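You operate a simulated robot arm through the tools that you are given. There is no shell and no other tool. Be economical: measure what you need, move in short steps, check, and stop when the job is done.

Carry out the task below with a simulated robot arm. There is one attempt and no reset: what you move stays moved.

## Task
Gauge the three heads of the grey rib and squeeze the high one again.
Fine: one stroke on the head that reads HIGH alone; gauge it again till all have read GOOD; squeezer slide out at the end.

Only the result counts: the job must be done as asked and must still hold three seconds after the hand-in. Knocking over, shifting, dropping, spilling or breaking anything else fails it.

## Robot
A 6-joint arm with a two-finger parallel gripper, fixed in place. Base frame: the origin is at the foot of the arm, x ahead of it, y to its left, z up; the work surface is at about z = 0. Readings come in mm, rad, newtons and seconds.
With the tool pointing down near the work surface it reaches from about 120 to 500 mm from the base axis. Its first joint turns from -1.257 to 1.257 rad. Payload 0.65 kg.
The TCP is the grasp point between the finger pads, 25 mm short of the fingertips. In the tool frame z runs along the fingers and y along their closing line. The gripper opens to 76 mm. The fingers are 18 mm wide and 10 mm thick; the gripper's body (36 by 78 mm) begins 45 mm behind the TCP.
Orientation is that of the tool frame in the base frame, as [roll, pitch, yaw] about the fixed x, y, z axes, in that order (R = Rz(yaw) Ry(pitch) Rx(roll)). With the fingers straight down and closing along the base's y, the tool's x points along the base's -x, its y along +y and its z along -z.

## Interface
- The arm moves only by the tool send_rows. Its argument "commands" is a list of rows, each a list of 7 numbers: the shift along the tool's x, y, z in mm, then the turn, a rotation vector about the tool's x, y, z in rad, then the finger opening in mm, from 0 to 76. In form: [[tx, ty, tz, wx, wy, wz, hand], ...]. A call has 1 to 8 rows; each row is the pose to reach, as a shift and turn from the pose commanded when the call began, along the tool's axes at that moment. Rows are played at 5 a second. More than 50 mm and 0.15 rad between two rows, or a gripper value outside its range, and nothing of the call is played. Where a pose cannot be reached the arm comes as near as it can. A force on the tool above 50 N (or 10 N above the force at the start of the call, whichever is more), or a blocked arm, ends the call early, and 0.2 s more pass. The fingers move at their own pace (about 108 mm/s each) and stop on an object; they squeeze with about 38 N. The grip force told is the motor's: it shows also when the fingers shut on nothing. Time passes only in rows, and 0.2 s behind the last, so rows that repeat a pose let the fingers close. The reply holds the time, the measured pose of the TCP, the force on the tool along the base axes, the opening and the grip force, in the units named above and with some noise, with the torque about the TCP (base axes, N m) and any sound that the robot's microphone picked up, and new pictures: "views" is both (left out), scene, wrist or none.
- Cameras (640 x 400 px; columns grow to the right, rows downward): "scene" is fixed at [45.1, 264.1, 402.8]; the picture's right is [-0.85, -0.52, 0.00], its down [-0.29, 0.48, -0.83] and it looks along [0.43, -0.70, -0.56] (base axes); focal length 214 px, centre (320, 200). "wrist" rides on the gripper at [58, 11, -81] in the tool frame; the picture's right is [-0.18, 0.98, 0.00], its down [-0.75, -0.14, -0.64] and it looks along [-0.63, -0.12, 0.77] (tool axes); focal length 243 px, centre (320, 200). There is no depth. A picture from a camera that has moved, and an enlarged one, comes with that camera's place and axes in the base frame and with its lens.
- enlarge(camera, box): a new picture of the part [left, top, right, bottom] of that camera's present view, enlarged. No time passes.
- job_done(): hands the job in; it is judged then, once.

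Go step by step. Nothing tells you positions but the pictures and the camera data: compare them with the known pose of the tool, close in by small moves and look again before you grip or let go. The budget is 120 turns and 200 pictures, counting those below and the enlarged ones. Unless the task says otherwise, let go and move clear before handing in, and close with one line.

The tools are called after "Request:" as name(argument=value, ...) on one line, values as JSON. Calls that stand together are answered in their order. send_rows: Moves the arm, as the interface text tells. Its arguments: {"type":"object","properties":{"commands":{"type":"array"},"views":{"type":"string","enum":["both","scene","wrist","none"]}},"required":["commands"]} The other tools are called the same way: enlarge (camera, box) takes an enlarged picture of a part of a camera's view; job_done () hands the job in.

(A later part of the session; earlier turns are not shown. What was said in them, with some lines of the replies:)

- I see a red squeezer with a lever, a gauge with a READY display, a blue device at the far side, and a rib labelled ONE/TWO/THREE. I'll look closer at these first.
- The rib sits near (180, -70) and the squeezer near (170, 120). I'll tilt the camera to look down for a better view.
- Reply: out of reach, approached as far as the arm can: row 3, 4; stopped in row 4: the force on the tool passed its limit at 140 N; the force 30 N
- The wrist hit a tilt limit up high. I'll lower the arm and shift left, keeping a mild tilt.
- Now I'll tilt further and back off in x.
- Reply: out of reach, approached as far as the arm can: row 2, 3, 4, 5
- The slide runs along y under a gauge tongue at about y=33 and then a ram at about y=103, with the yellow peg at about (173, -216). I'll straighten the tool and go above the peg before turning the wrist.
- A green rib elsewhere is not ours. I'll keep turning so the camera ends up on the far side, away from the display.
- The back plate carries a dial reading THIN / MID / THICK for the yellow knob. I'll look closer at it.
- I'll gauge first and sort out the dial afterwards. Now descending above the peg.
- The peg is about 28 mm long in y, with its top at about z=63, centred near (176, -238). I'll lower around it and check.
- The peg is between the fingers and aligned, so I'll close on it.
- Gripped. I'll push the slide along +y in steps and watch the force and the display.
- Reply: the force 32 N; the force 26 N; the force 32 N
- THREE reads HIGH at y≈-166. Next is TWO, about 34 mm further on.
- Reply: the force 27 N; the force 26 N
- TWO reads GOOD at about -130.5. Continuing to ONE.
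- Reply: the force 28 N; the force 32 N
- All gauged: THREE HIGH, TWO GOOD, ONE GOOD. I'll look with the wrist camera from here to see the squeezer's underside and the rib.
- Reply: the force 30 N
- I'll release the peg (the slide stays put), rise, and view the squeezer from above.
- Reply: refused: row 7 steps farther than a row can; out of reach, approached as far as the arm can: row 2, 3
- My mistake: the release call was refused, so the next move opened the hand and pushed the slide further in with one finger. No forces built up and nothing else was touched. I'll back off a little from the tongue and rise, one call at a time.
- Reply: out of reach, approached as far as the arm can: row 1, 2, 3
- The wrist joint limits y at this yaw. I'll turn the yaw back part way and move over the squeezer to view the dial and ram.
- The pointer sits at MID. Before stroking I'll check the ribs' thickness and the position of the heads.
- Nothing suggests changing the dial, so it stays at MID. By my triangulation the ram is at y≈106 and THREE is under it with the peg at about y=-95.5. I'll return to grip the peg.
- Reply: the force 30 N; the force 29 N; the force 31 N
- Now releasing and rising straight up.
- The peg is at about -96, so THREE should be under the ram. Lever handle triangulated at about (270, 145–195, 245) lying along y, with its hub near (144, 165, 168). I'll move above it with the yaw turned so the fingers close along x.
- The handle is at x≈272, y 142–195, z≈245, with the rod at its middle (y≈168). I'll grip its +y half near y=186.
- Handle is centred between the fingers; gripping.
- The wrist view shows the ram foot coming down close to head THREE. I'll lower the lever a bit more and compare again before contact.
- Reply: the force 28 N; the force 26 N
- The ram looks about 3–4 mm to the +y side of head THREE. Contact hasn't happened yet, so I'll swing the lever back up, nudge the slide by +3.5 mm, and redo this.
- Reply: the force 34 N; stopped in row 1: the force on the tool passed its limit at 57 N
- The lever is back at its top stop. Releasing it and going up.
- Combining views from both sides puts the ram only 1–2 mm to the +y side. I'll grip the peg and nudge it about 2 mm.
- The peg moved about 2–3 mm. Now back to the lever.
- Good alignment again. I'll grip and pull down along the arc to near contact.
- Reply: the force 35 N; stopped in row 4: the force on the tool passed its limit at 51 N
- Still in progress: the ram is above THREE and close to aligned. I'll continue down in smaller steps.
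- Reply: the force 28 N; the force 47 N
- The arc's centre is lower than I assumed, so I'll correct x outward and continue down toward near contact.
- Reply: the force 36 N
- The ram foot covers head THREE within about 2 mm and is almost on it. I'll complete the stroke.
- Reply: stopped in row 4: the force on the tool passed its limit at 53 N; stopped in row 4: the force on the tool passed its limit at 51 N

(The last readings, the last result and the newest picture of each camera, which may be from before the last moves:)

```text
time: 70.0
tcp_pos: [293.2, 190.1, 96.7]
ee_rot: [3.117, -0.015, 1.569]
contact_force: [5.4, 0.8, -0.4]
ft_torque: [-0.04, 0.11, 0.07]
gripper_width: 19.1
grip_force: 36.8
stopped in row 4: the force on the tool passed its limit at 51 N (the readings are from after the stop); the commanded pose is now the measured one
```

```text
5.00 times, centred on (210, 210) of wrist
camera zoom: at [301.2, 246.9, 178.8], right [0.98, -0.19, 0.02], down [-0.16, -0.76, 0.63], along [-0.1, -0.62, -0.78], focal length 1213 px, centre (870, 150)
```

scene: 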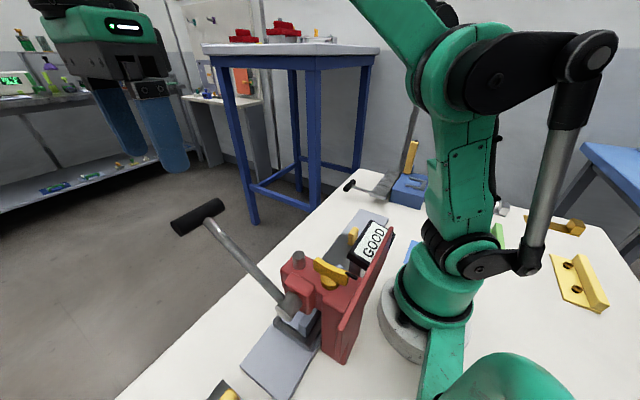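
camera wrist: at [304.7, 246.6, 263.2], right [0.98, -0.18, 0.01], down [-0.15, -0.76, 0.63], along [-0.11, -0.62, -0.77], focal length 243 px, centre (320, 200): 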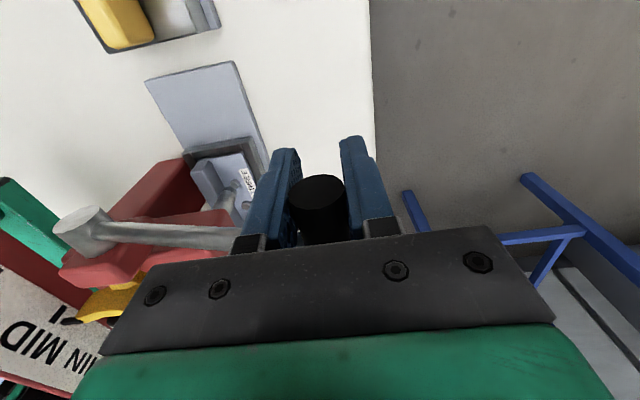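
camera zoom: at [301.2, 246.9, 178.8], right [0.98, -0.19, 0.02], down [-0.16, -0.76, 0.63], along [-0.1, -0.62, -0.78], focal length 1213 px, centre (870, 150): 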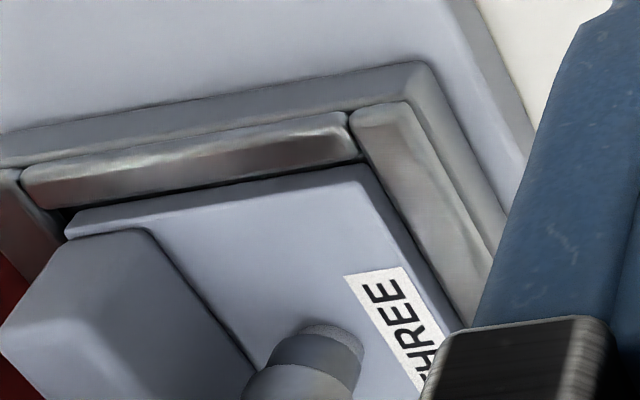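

Request:
send_rows(commands=[[0, -1.4, 3.3, 0, 0, 0, 10], [0, -2.8, 6.7, 0, 0, 0, 10], [0, -4.3, 10.2, 0, 0, 0, 10], [0, -5.8, 13.7, 0, 0, 0, 10]], views="scene")

Request:
enlarge(camera="wrist", box=[150, 150, 270, 250])

```text
time: 71.0
tcp_pos: [288.1, 189.0, 81.5]
ee_rot: [3.118, -0.015, 1.567]
contact_force: [24.8, 0.2, -7.2]
ft_torque: [0.06, 0.64, 0.12]
gripper_width: 19.3
grip_force: 36.8
```

scene: 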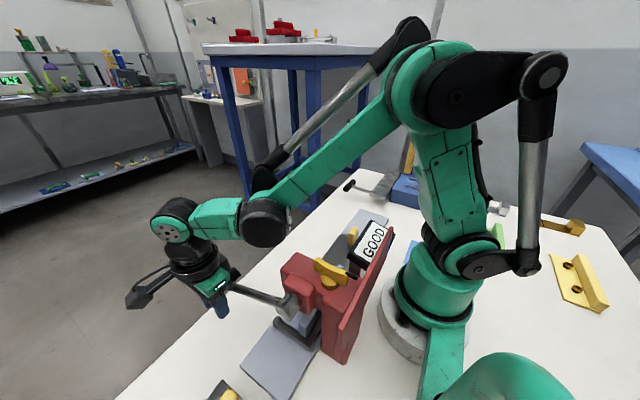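

```text
4.00 times, centred on (210, 200) of wrist
camera zoom: at [296.0, 246.9, 164.4], right [0.98, -0.19, 0.02], down [-0.16, -0.76, 0.63], along [-0.1, -0.62, -0.78], focal length 970 px, centre (760, 200)
```

zoom: 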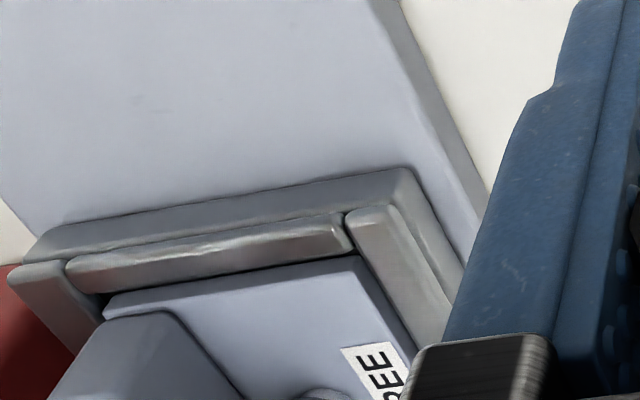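

No resistance and no sound yet, so I'll continue the stroke.

Request:
send_rows(commands=[[0, -0.8, 3.7, 0, 0, 0, 10], [0, -2.6, 7.5, 0, 0, 0, 10], [0, -4.5, 11, 0, 0, 0, 10], [0, -6.4, 14.5, 0, 0, 0, 10]], views="scene")

```text
time: 72.0
tcp_pos: [280.6, 190.6, 68.1]
ee_rot: [3.119, -0.014, 1.567]
contact_force: [14.3, -14.7, 2.9]
ft_torque: [-0.83, 1.41, -0.58]
gripper_width: 19.3
grip_force: 37.1
```

scene: 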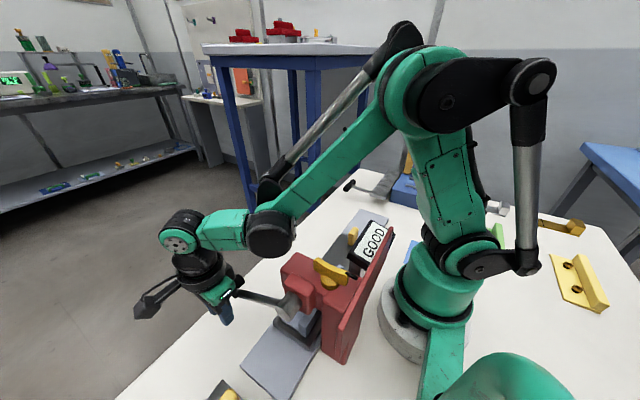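

Request:
send_rows(commands=[[0, -1.7, 3.5, 0, 0, 0, 10], [0, -3.6, 7, 0, 0, 0, 10], [0, -5.6, 10, 0, 0, 0, 10], [0, -7.8, 13, 0, 0, 0, 10]], views="both")

```text
time: 73.1
tcp_pos: [273.0, 191.4, 55.1]
ee_rot: [3.126, -0.014, 1.571]
contact_force: [-1.7, 0.4, 15.6]
ft_torque: [-0.06, -0.01, -0.27]
gripper_width: 19.3
grip_force: 36.9
stopped in row 4: the force on the tool passed its limit at 54 N (the readings are from after the stop); the commanded pose is now the measured one
camera wrist: at [281.4, 248.6, 137.1], right [0.98, -0.18, 0.01], down [-0.15, -0.76, 0.63], along [-0.11, -0.62, -0.78], focal length 243 px, centre (320, 200)
```

scene: 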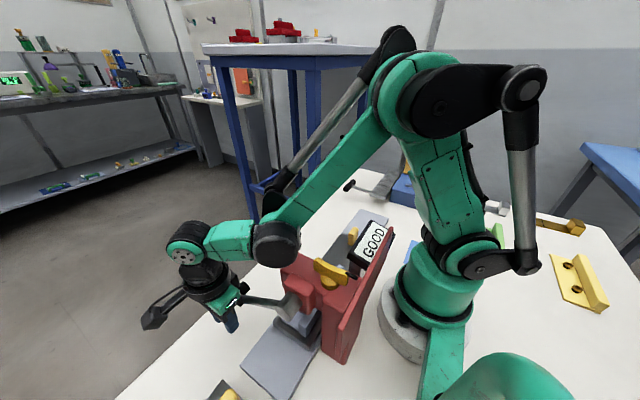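
wrist: 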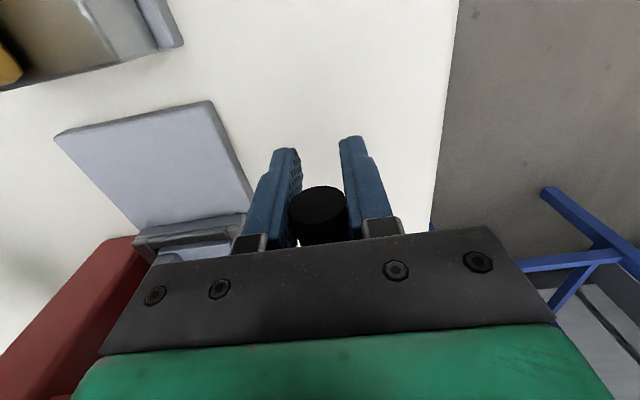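

Resistance is starting to show (Fz 16 N). Pushing a little further.

Request:
send_rows(commands=[[0, -1.2, 1.5, 0, 0, 0, 10], [0, -2.4, 3, 0, 0, 0, 10], [0, -3.4, 4.5, 0, 0, 0, 10], [0, -4.5, 6, 0, 0, 0, 10]], views="none")

```text
time: 73.5
tcp_pos: [272.2, 191.5, 55.7]
ee_rot: [3.122, -0.014, 1.569]
contact_force: [3.0, 1.6, 30.2]
ft_torque: [-0.28, 0.18, -0.18]
gripper_width: 19.3
grip_force: 36.8
stopped in row 2: the force on the tool passed its limit at 58 N (the readings are from after the stop); the commanded pose is now the measured one
```

Request:
send_rows(commands=[[0, -0.3, 0.6, 0, 0, 0, 10], [0, -0.6, 1, 0, 0, 0, 10], [0, -0.6, 1, 0, 0, 0, 10]], views="scene")

Request:
enlarge(camera="scene", box=[180, 220, 400, 370])

```text
time: 74.0
tcp_pos: [272.2, 191.3, 55.2]
ee_rot: [3.122, -0.013, 1.571]
contact_force: [2.7, 0.8, 29.1]
ft_torque: [-0.3, 0.16, -0.2]
gripper_width: 19.2
grip_force: 37.1
stopped in row 2: the force on the tool passed its limit at 53 N (the readings are from after the stop); the commanded pose is now the measured one
```

scene: 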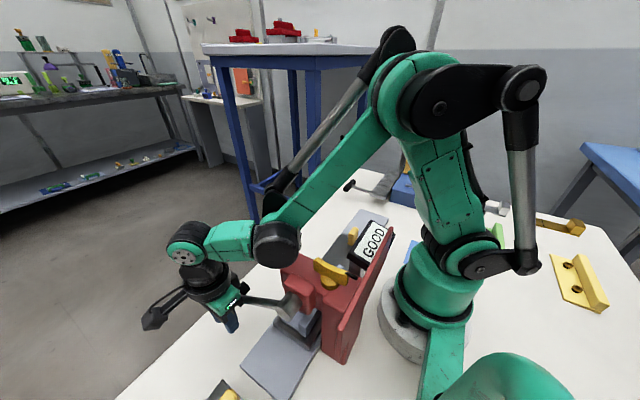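

```text
2.67 times, centred on (290, 295) of scene
camera zoom: at [45.1, 264.1, 402.8], right [-0.85, -0.52, 0.0], down [-0.29, 0.48, -0.83], along [0.43, -0.7, -0.56], focal length 572 px, centre (400, -53)
```

zoom: 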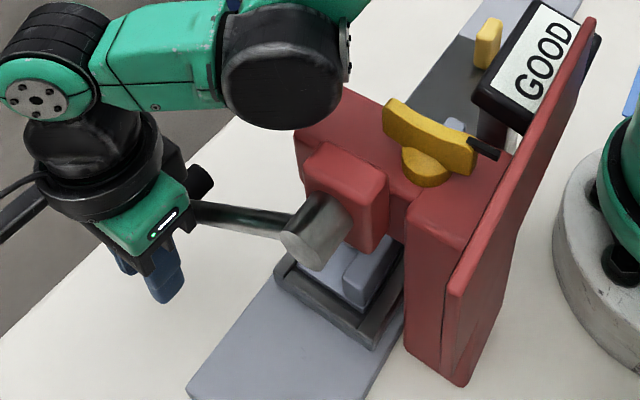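

It's a stiff hard stop, so the stroke is complete. Raising the lever back along its arc.

Request:
send_rows(commands=[[0, 4, -6, 0, 0, 0, 12], [0, 8, -13, 0, 0, 0, 12], [0, 11.5, -19.5, 0, 0, 0, 12], [0, 14.6, -26, 0, 0, 0, 12], [0, 17.4, -32.5, 0, 0, 0, 12], [0, 19.8, -39, 0, 0, 0, 12], [0, 22, -45.5, 0, 0, 0, 12], [0, 23.6, -52, 0, 0, 0, 12]], views="none")

```text
time: 75.8
tcp_pos: [294.7, 191.8, 107.7]
ee_rot: [3.12, -0.021, 1.573]
contact_force: [14.6, 38.7, -3.4]
ft_torque: [-0.94, 0.09, 0.08]
gripper_width: 19.5
grip_force: 37.5
```

Request:
send_rows(commands=[[2, 2, -6.5, 0, 0, 0, 12], [2, 3.4, -13, 0, 0, 0, 12], [2, 4.6, -19.5, 0, 0, 0, 12], [2, 5.2, -26, 0, 0, 0, 12], [2, 5.3, -32, 0, 0, 0, 12], [2, 5.5, -39, 0, 0, 0, 12], [2, 5.2, -45, 0, 0, 0, 12], [2, 4.8, -51, 0, 0, 0, 12]], views="none")

```text
time: 77.6
tcp_pos: [299.7, 190.9, 158.1]
ee_rot: [3.122, -0.012, 1.568]
contact_force: [14.4, -28.2, 0.9]
ft_torque: [0.74, 0.07, 0.02]
gripper_width: 19.6
grip_force: 37.2
```

Request:
send_rows(commands=[[-1.5, -0.5, -7, 0, 0, 0, 12], [-1.5, -1.5, -14, 0, 0, 0, 12], [-1.5, -3, -20.5, 0, 0, 0, 12], [-1.5, -4.8, -27, 0, 0, 0, 12], [-1.5, -6.6, -33.5, 0, 0, 0, 12], [-1.5, -8.6, -40, 0, 0, 0, 12]], views="none")

```text
time: 78.7
tcp_pos: [293.2, 192.0, 187.8]
ee_rot: [3.114, -0.021, 1.574]
contact_force: [3.7, 1.4, 2.2]
ft_torque: [-0.09, 0.14, 0.01]
gripper_width: 19.3
grip_force: 37.3
stopped in row 5: the force on the tool passed its limit at 52 N (the readings are from after the stop); the commanded pose is now the measured one
```

Request:
send_rows(commands=[[0, -1.5, -5, 0, 0, 0, 12], [0, -3.5, -11, 0, 0, 0, 12], [0, -6, -17, 0, 0, 0, 12], [0, -8.6, -23, 0, 0, 0, 12], [0, -11.5, -29, 0, 0, 0, 12], [0, -14.5, -35, 0, 0, 0, 12]], views="none")

```text
time: 79.9
tcp_pos: [283.8, 192.6, 216.6]
ee_rot: [3.106, -0.024, 1.572]
contact_force: [4.3, 2.2, 2.6]
ft_torque: [-0.15, 0.16, 0.0]
gripper_width: 19.3
grip_force: 37.5
stopped in row 5: the force on the tool passed its limit at 54 N (the readings are from after the stop); the commanded pose is now the measured one
```

Request:
send_rows(commands=[[0, -2.5, -5, 0, 0, 0, 12], [0, -5, -10, 0, 0, 0, 12], [0, -8, -15, 0, 0, 0, 12], [0, -11, -20, 0, 0, 0, 12]], views="both")

```text
time: 80.9
tcp_pos: [274.3, 191.5, 235.1]
ee_rot: [3.101, -0.026, 1.571]
contact_force: [35.9, 3.5, 23.4]
ft_torque: [-0.3, 0.18, 0.11]
gripper_width: 19.4
grip_force: 36.9
camera wrist: at [279.5, 247.7, 319.0], right [0.98, -0.18, 0.03], down [-0.17, -0.77, 0.62], along [-0.09, -0.61, -0.79], focal length 243 px, centre (320, 200)
```

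scene: 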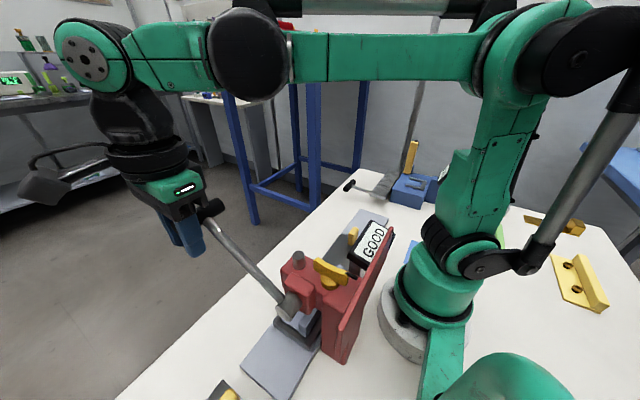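
wrist: 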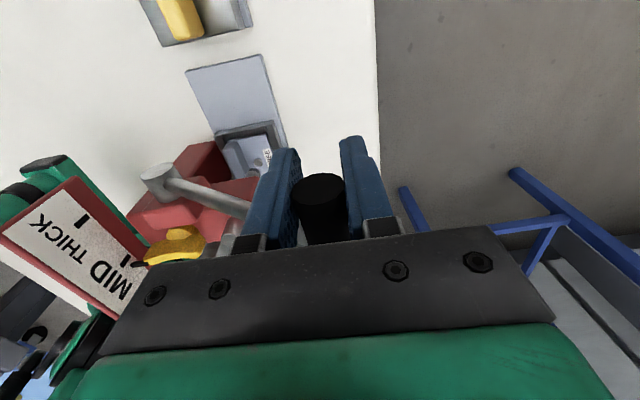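

Request:
send_rows(commands=[[0, 1, 1.5, 0, 0, 0, 30], [0, 1, 1.5, 0, 0, 0, 46], [0, 0, 0, 0.02, -0.01, 0, 46], [0, 0, -35, 0.04, -0.02, 0, 50], [0, 0, -75, 0.04, -0.02, 0, 60], [0, 0, -110, 0.04, -0.02, 0, 60]], views="none")

Request:
enlarge(camera="wrist", box=[180, 0, 400, 160])

```text
time: 82.3
tcp_pos: [268.9, 188.2, 345.0]
ee_rot: [-3.136, -0.006, 1.57]
contact_force: [0.7, -0.1, -0.2]
ft_torque: [0.02, 0.0, 0.02]
gripper_width: 59.8
grip_force: 0.0
```

```text
2.50 times, centred on (290, 80) of wrist
camera zoom: at [279.3, 245.7, 425.8], right [0.98, -0.18, -0.01], down [-0.14, -0.76, 0.64], along [-0.12, -0.63, -0.77], focal length 606 px, centre (395, 500)
```

zoom: 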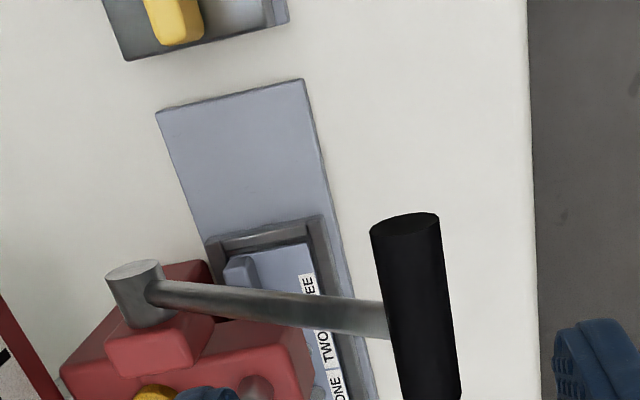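

Lever is released and up. Returning to the peg.

Request:
send_rows(commands=[[-30, -6, 0, 0, 0, 0.15, 60], [-64, -18, 0, 0, 0, 0.3, 60], [-98, -30, 0, 0, 0, 0.45, 60], [-132, -42, 0, 0, 0, 0.6, 60], [-166, -54, 5, 0, 0, 0.75, 60], [-200, -66, 10, 0, 0, 0.9, 60], [-240, -80, 20, 0, 0, 1.05, 60], [-283, -94, 30, 0, 0, 1.2, 60]], views="none")

Request:
send_rows(commands=[[0, 0, 20, 0, 0, 0.15, 60], [0, 0, 40, 0, 0, 0.3, 60], [0, 0, 60, 0, 0, 0.37, 60]], views="wrist")

Request:
enlarge(camera="wrist", box=[110, 40, 260, 130])

```text
time: 84.1
tcp_pos: [172.9, -94.1, 315.0]
ee_rot: [-3.134, 0.003, 0.371]
contact_force: [0.1, 0.4, -0.2]
ft_torque: [0.01, 0.0, 0.02]
gripper_width: 60.0
grip_force: 0.2
```

```text
time: 84.9
tcp_pos: [173.4, -93.8, 254.6]
ee_rot: [-3.137, 0.004, 0.002]
contact_force: [-0.4, 0.3, -0.6]
ft_torque: [0.0, 0.0, -0.01]
gripper_width: 59.8
grip_force: 0.0
camera wrist: at [231.0, -106.3, 334.5], right [-0.18, -0.98, 0.0], down [-0.75, 0.14, 0.65], along [-0.64, 0.12, -0.76], focal length 243 px, centre (320, 200)
```

wrist: 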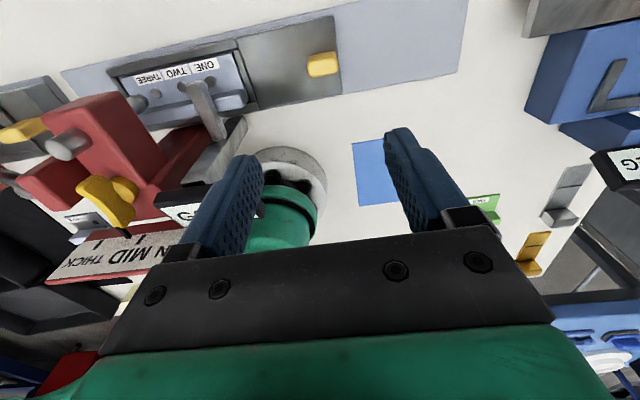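

```text
4.27 times, centred on (185, 85) of wrist
camera zoom: at [231.0, -106.3, 334.5], right [-0.18, -0.98, 0.0], down [-0.75, 0.14, 0.65], along [-0.64, 0.12, -0.76], focal length 1035 px, centre (896, 691)
```

zoom: 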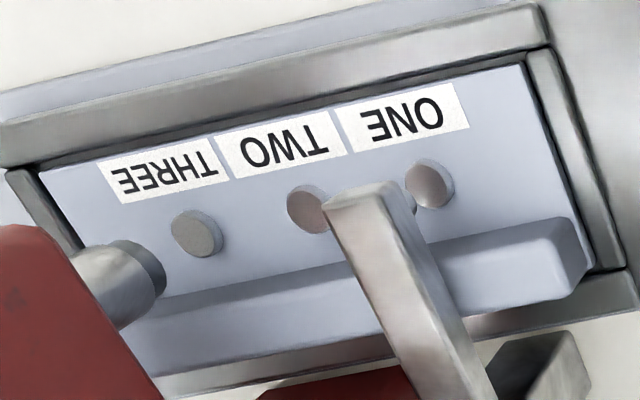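

Head THREE looks wider now, so the squeeze took. I'll grip the peg and pull back to gauge THREE again at y≈-167.

Request:
send_rows(commands=[[2, 3, 45, 0, 0, 0, 62], [2, 3, 90, 0, 0, 0, 62], [2, 3, 135, 0, 0, 0, 62], [2, 3, 170, 0, 0, 0, 62], [2, 3, 201, 0, 0, 0, 62], [2, 3, 201, 0, 0, 0, 40], [2, 3, 201, 0, 0, 0, 15], [2, 3, 201, 0, 0, 0, 15]], views="wrist")

```text
time: 86.7
tcp_pos: [173.0, -94.7, 54.1]
ee_rot: [-3.138, 0.002, 0.001]
contact_force: [3.8, -2.9, -31.3]
ft_torque: [-0.7, 0.07, -0.05]
gripper_width: 31.5
grip_force: 44.5
camera wrist: at [231.5, -106.7, 134.0], right [-0.18, -0.98, 0.0], down [-0.75, 0.14, 0.65], along [-0.64, 0.12, -0.76], focal length 243 px, centre (320, 200)
```

wrist: 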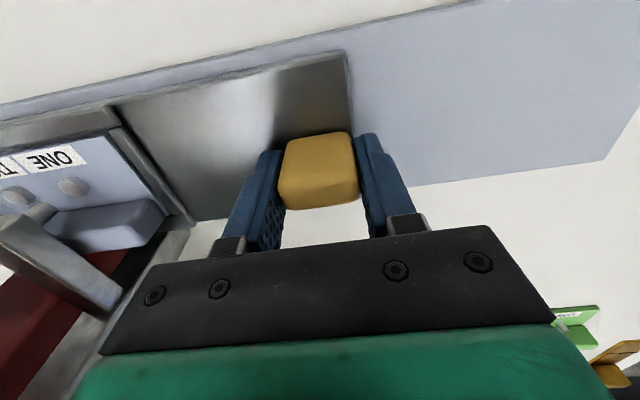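

Request:
send_rows(commands=[[0, 8, 0.8, 0, 0, 0, 15], [0, 16, 0.8, 0, 0, 0, 15], [0, 24, 0.8, 0, 0, 0, 15], [0, 32, 0.8, 0, 0, 0, 15], [0, 37, 0.8, 0, 0, 0, 15], [0, 37, 0.8, 0, 0, 0, 15]], views="scene")

```text
time: 88.1
tcp_pos: [174.7, -132.2, 52.4]
ee_rot: [-3.136, 0.006, 0.001]
contact_force: [-28.5, 1.9, -0.6]
ft_torque: [-0.81, -0.4, 0.05]
gripper_width: 31.9
grip_force: 44.8
```

scene: 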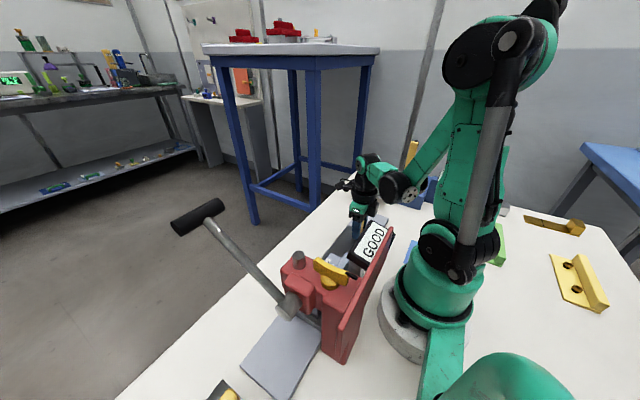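

TWO reads GOOD again. On to THREE.

Request:
send_rows(commands=[[-1, 8, 0, 0, 0, 0, 15], [-1, 16, 0, 0, 0, 0, 15], [-1, 24, 0, 0, 0, 0, 15], [-1, 30, 0, 0, 0, 0, 15], [-1, 34, 0, 0, 0, 0, 15], [-1, 34, 0, 0, 0, 0, 15]], views="scene")

```text
time: 89.5
tcp_pos: [175.2, -167.1, 52.7]
ee_rot: [-3.139, 0.003, 0.001]
contact_force: [-8.7, -0.1, 30.1]
ft_torque: [-0.7, -0.05, -0.08]
gripper_width: 31.9
grip_force: 44.9
```

scene: 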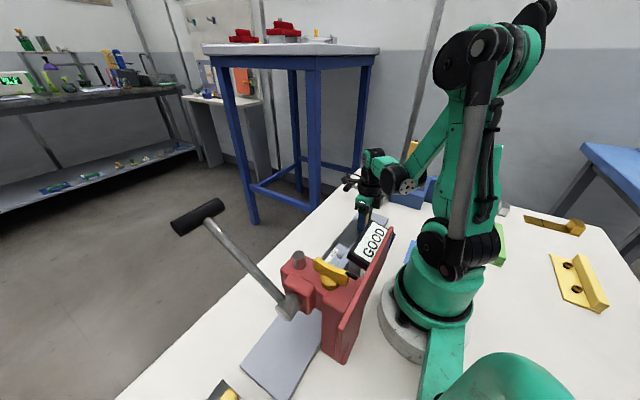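

THREE now reads GOOD. Pulling the slide all the way out to its starting place.

Request:
send_rows(commands=[[0, 0, -0.8, 0, 0, 0, 15], [0, 10, -0.8, 0, 0, 0, 15], [0, 22, -0.8, 0, 0, 0, 15], [0, 34, -0.8, 0, 0, 0, 15], [0, 46, -0.8, 0, 0, 0, 15], [0, 58, -0.8, 0, 0, 0, 15], [0, 66, -0.8, 0, 0, 0, 15], [0, 70, -0.8, 0, 0, 0, 15]], views="scene")

```text
time: 91.3
tcp_pos: [175.5, -236.7, 52.8]
ee_rot: [-3.137, 0.006, 0.001]
contact_force: [-0.3, 1.3, 24.6]
ft_torque: [-0.7, 0.95, -0.16]
gripper_width: 31.9
grip_force: 45.3
```

scene: 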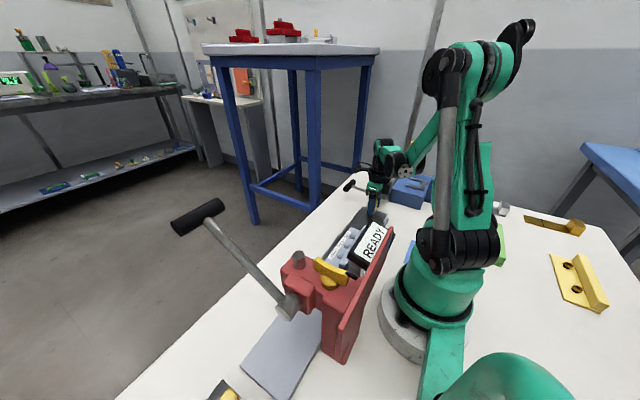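

I'll pull a touch more to see whether an end stop exists.

Request:
send_rows(commands=[[0, 1, -0.8, 0, 0, 0, 15], [0, 2.5, -0.8, 0, 0, 0, 15], [0, 2.5, -0.8, 0, 0, 0, 15]], views="none")

```text
time: 92.1
tcp_pos: [175.1, -239.9, 53.1]
ee_rot: [-3.135, 0.001, 0.001]
contact_force: [12.3, 3.0, -29.2]
ft_torque: [-0.71, 0.16, -0.14]
gripper_width: 31.8
grip_force: 45.1
```

Releasing and moving clear.

Request:
send_rows(commands=[[0, 0, 0, 0, 0, 0, 40], [0, 0, 0, 0, 0, 0, 62], [0, 0, 0, 0, 0, 0, 62], [0, 0, -30, 0, 0, 0, 62], [0, 0, -75, 0, 0, 0, 62], [0, 0, -120, 0, 0, 0, 62], [0, 0, -165, 0, 0, 0, 62], [0, 0, -200, 0, 0, 0, 62]], views="both")

Request:
enlarge(camera="scene", box=[240, 170, 440, 300])

```text
time: 93.9
tcp_pos: [174.6, -241.8, 253.0]
ee_rot: [-3.136, 0.005, 0.002]
contact_force: [-0.5, 0.7, 0.3]
ft_torque: [0.0, -0.01, -0.03]
gripper_width: 61.8
grip_force: 0.0
camera wrist: at [232.4, -252.7, 335.0], right [-0.18, -0.98, 0.0], down [-0.75, 0.14, 0.65], along [-0.64, 0.12, -0.76], focal length 243 px, centre (320, 200)
```

scene: 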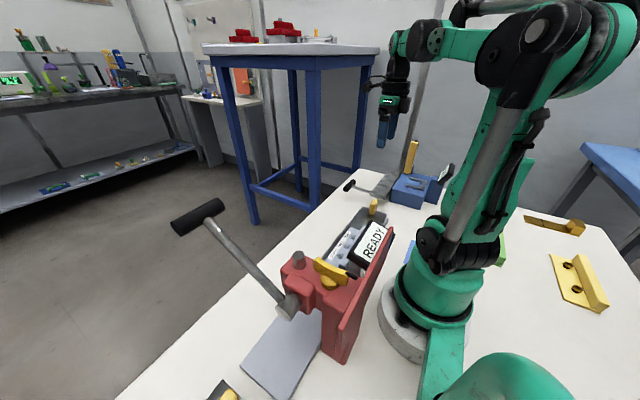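
wrist: 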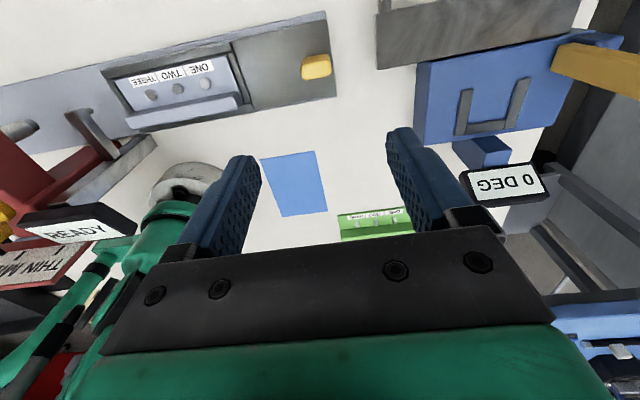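

```text
3.08 times, centred on (340, 235) of scene
camera zoom: at [45.1, 264.2, 402.8], right [-0.85, -0.52, 0.0], down [-0.29, 0.48, -0.83], along [0.43, -0.7, -0.56], focal length 660 px, centre (258, 92)
```

zoom: 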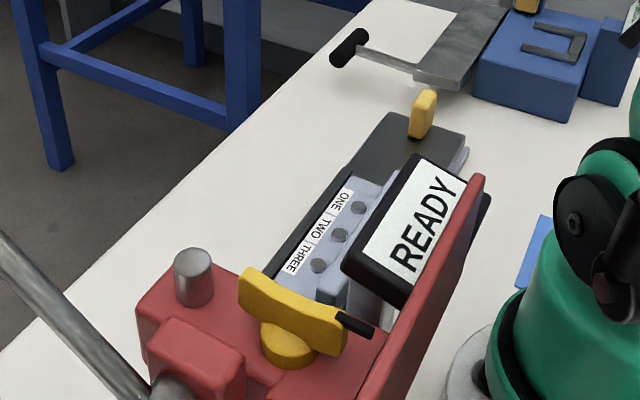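

The slide is out, the lever is up, the dial is untouched, and the arm is clear. Handing in.

Request:
job_done()

```text
The job is handed in.
```

The job is handed in: head THREE read HIGH, got one stroke and now reads GOOD; ONE and TWO read GOOD, and the squeezer slide is out.
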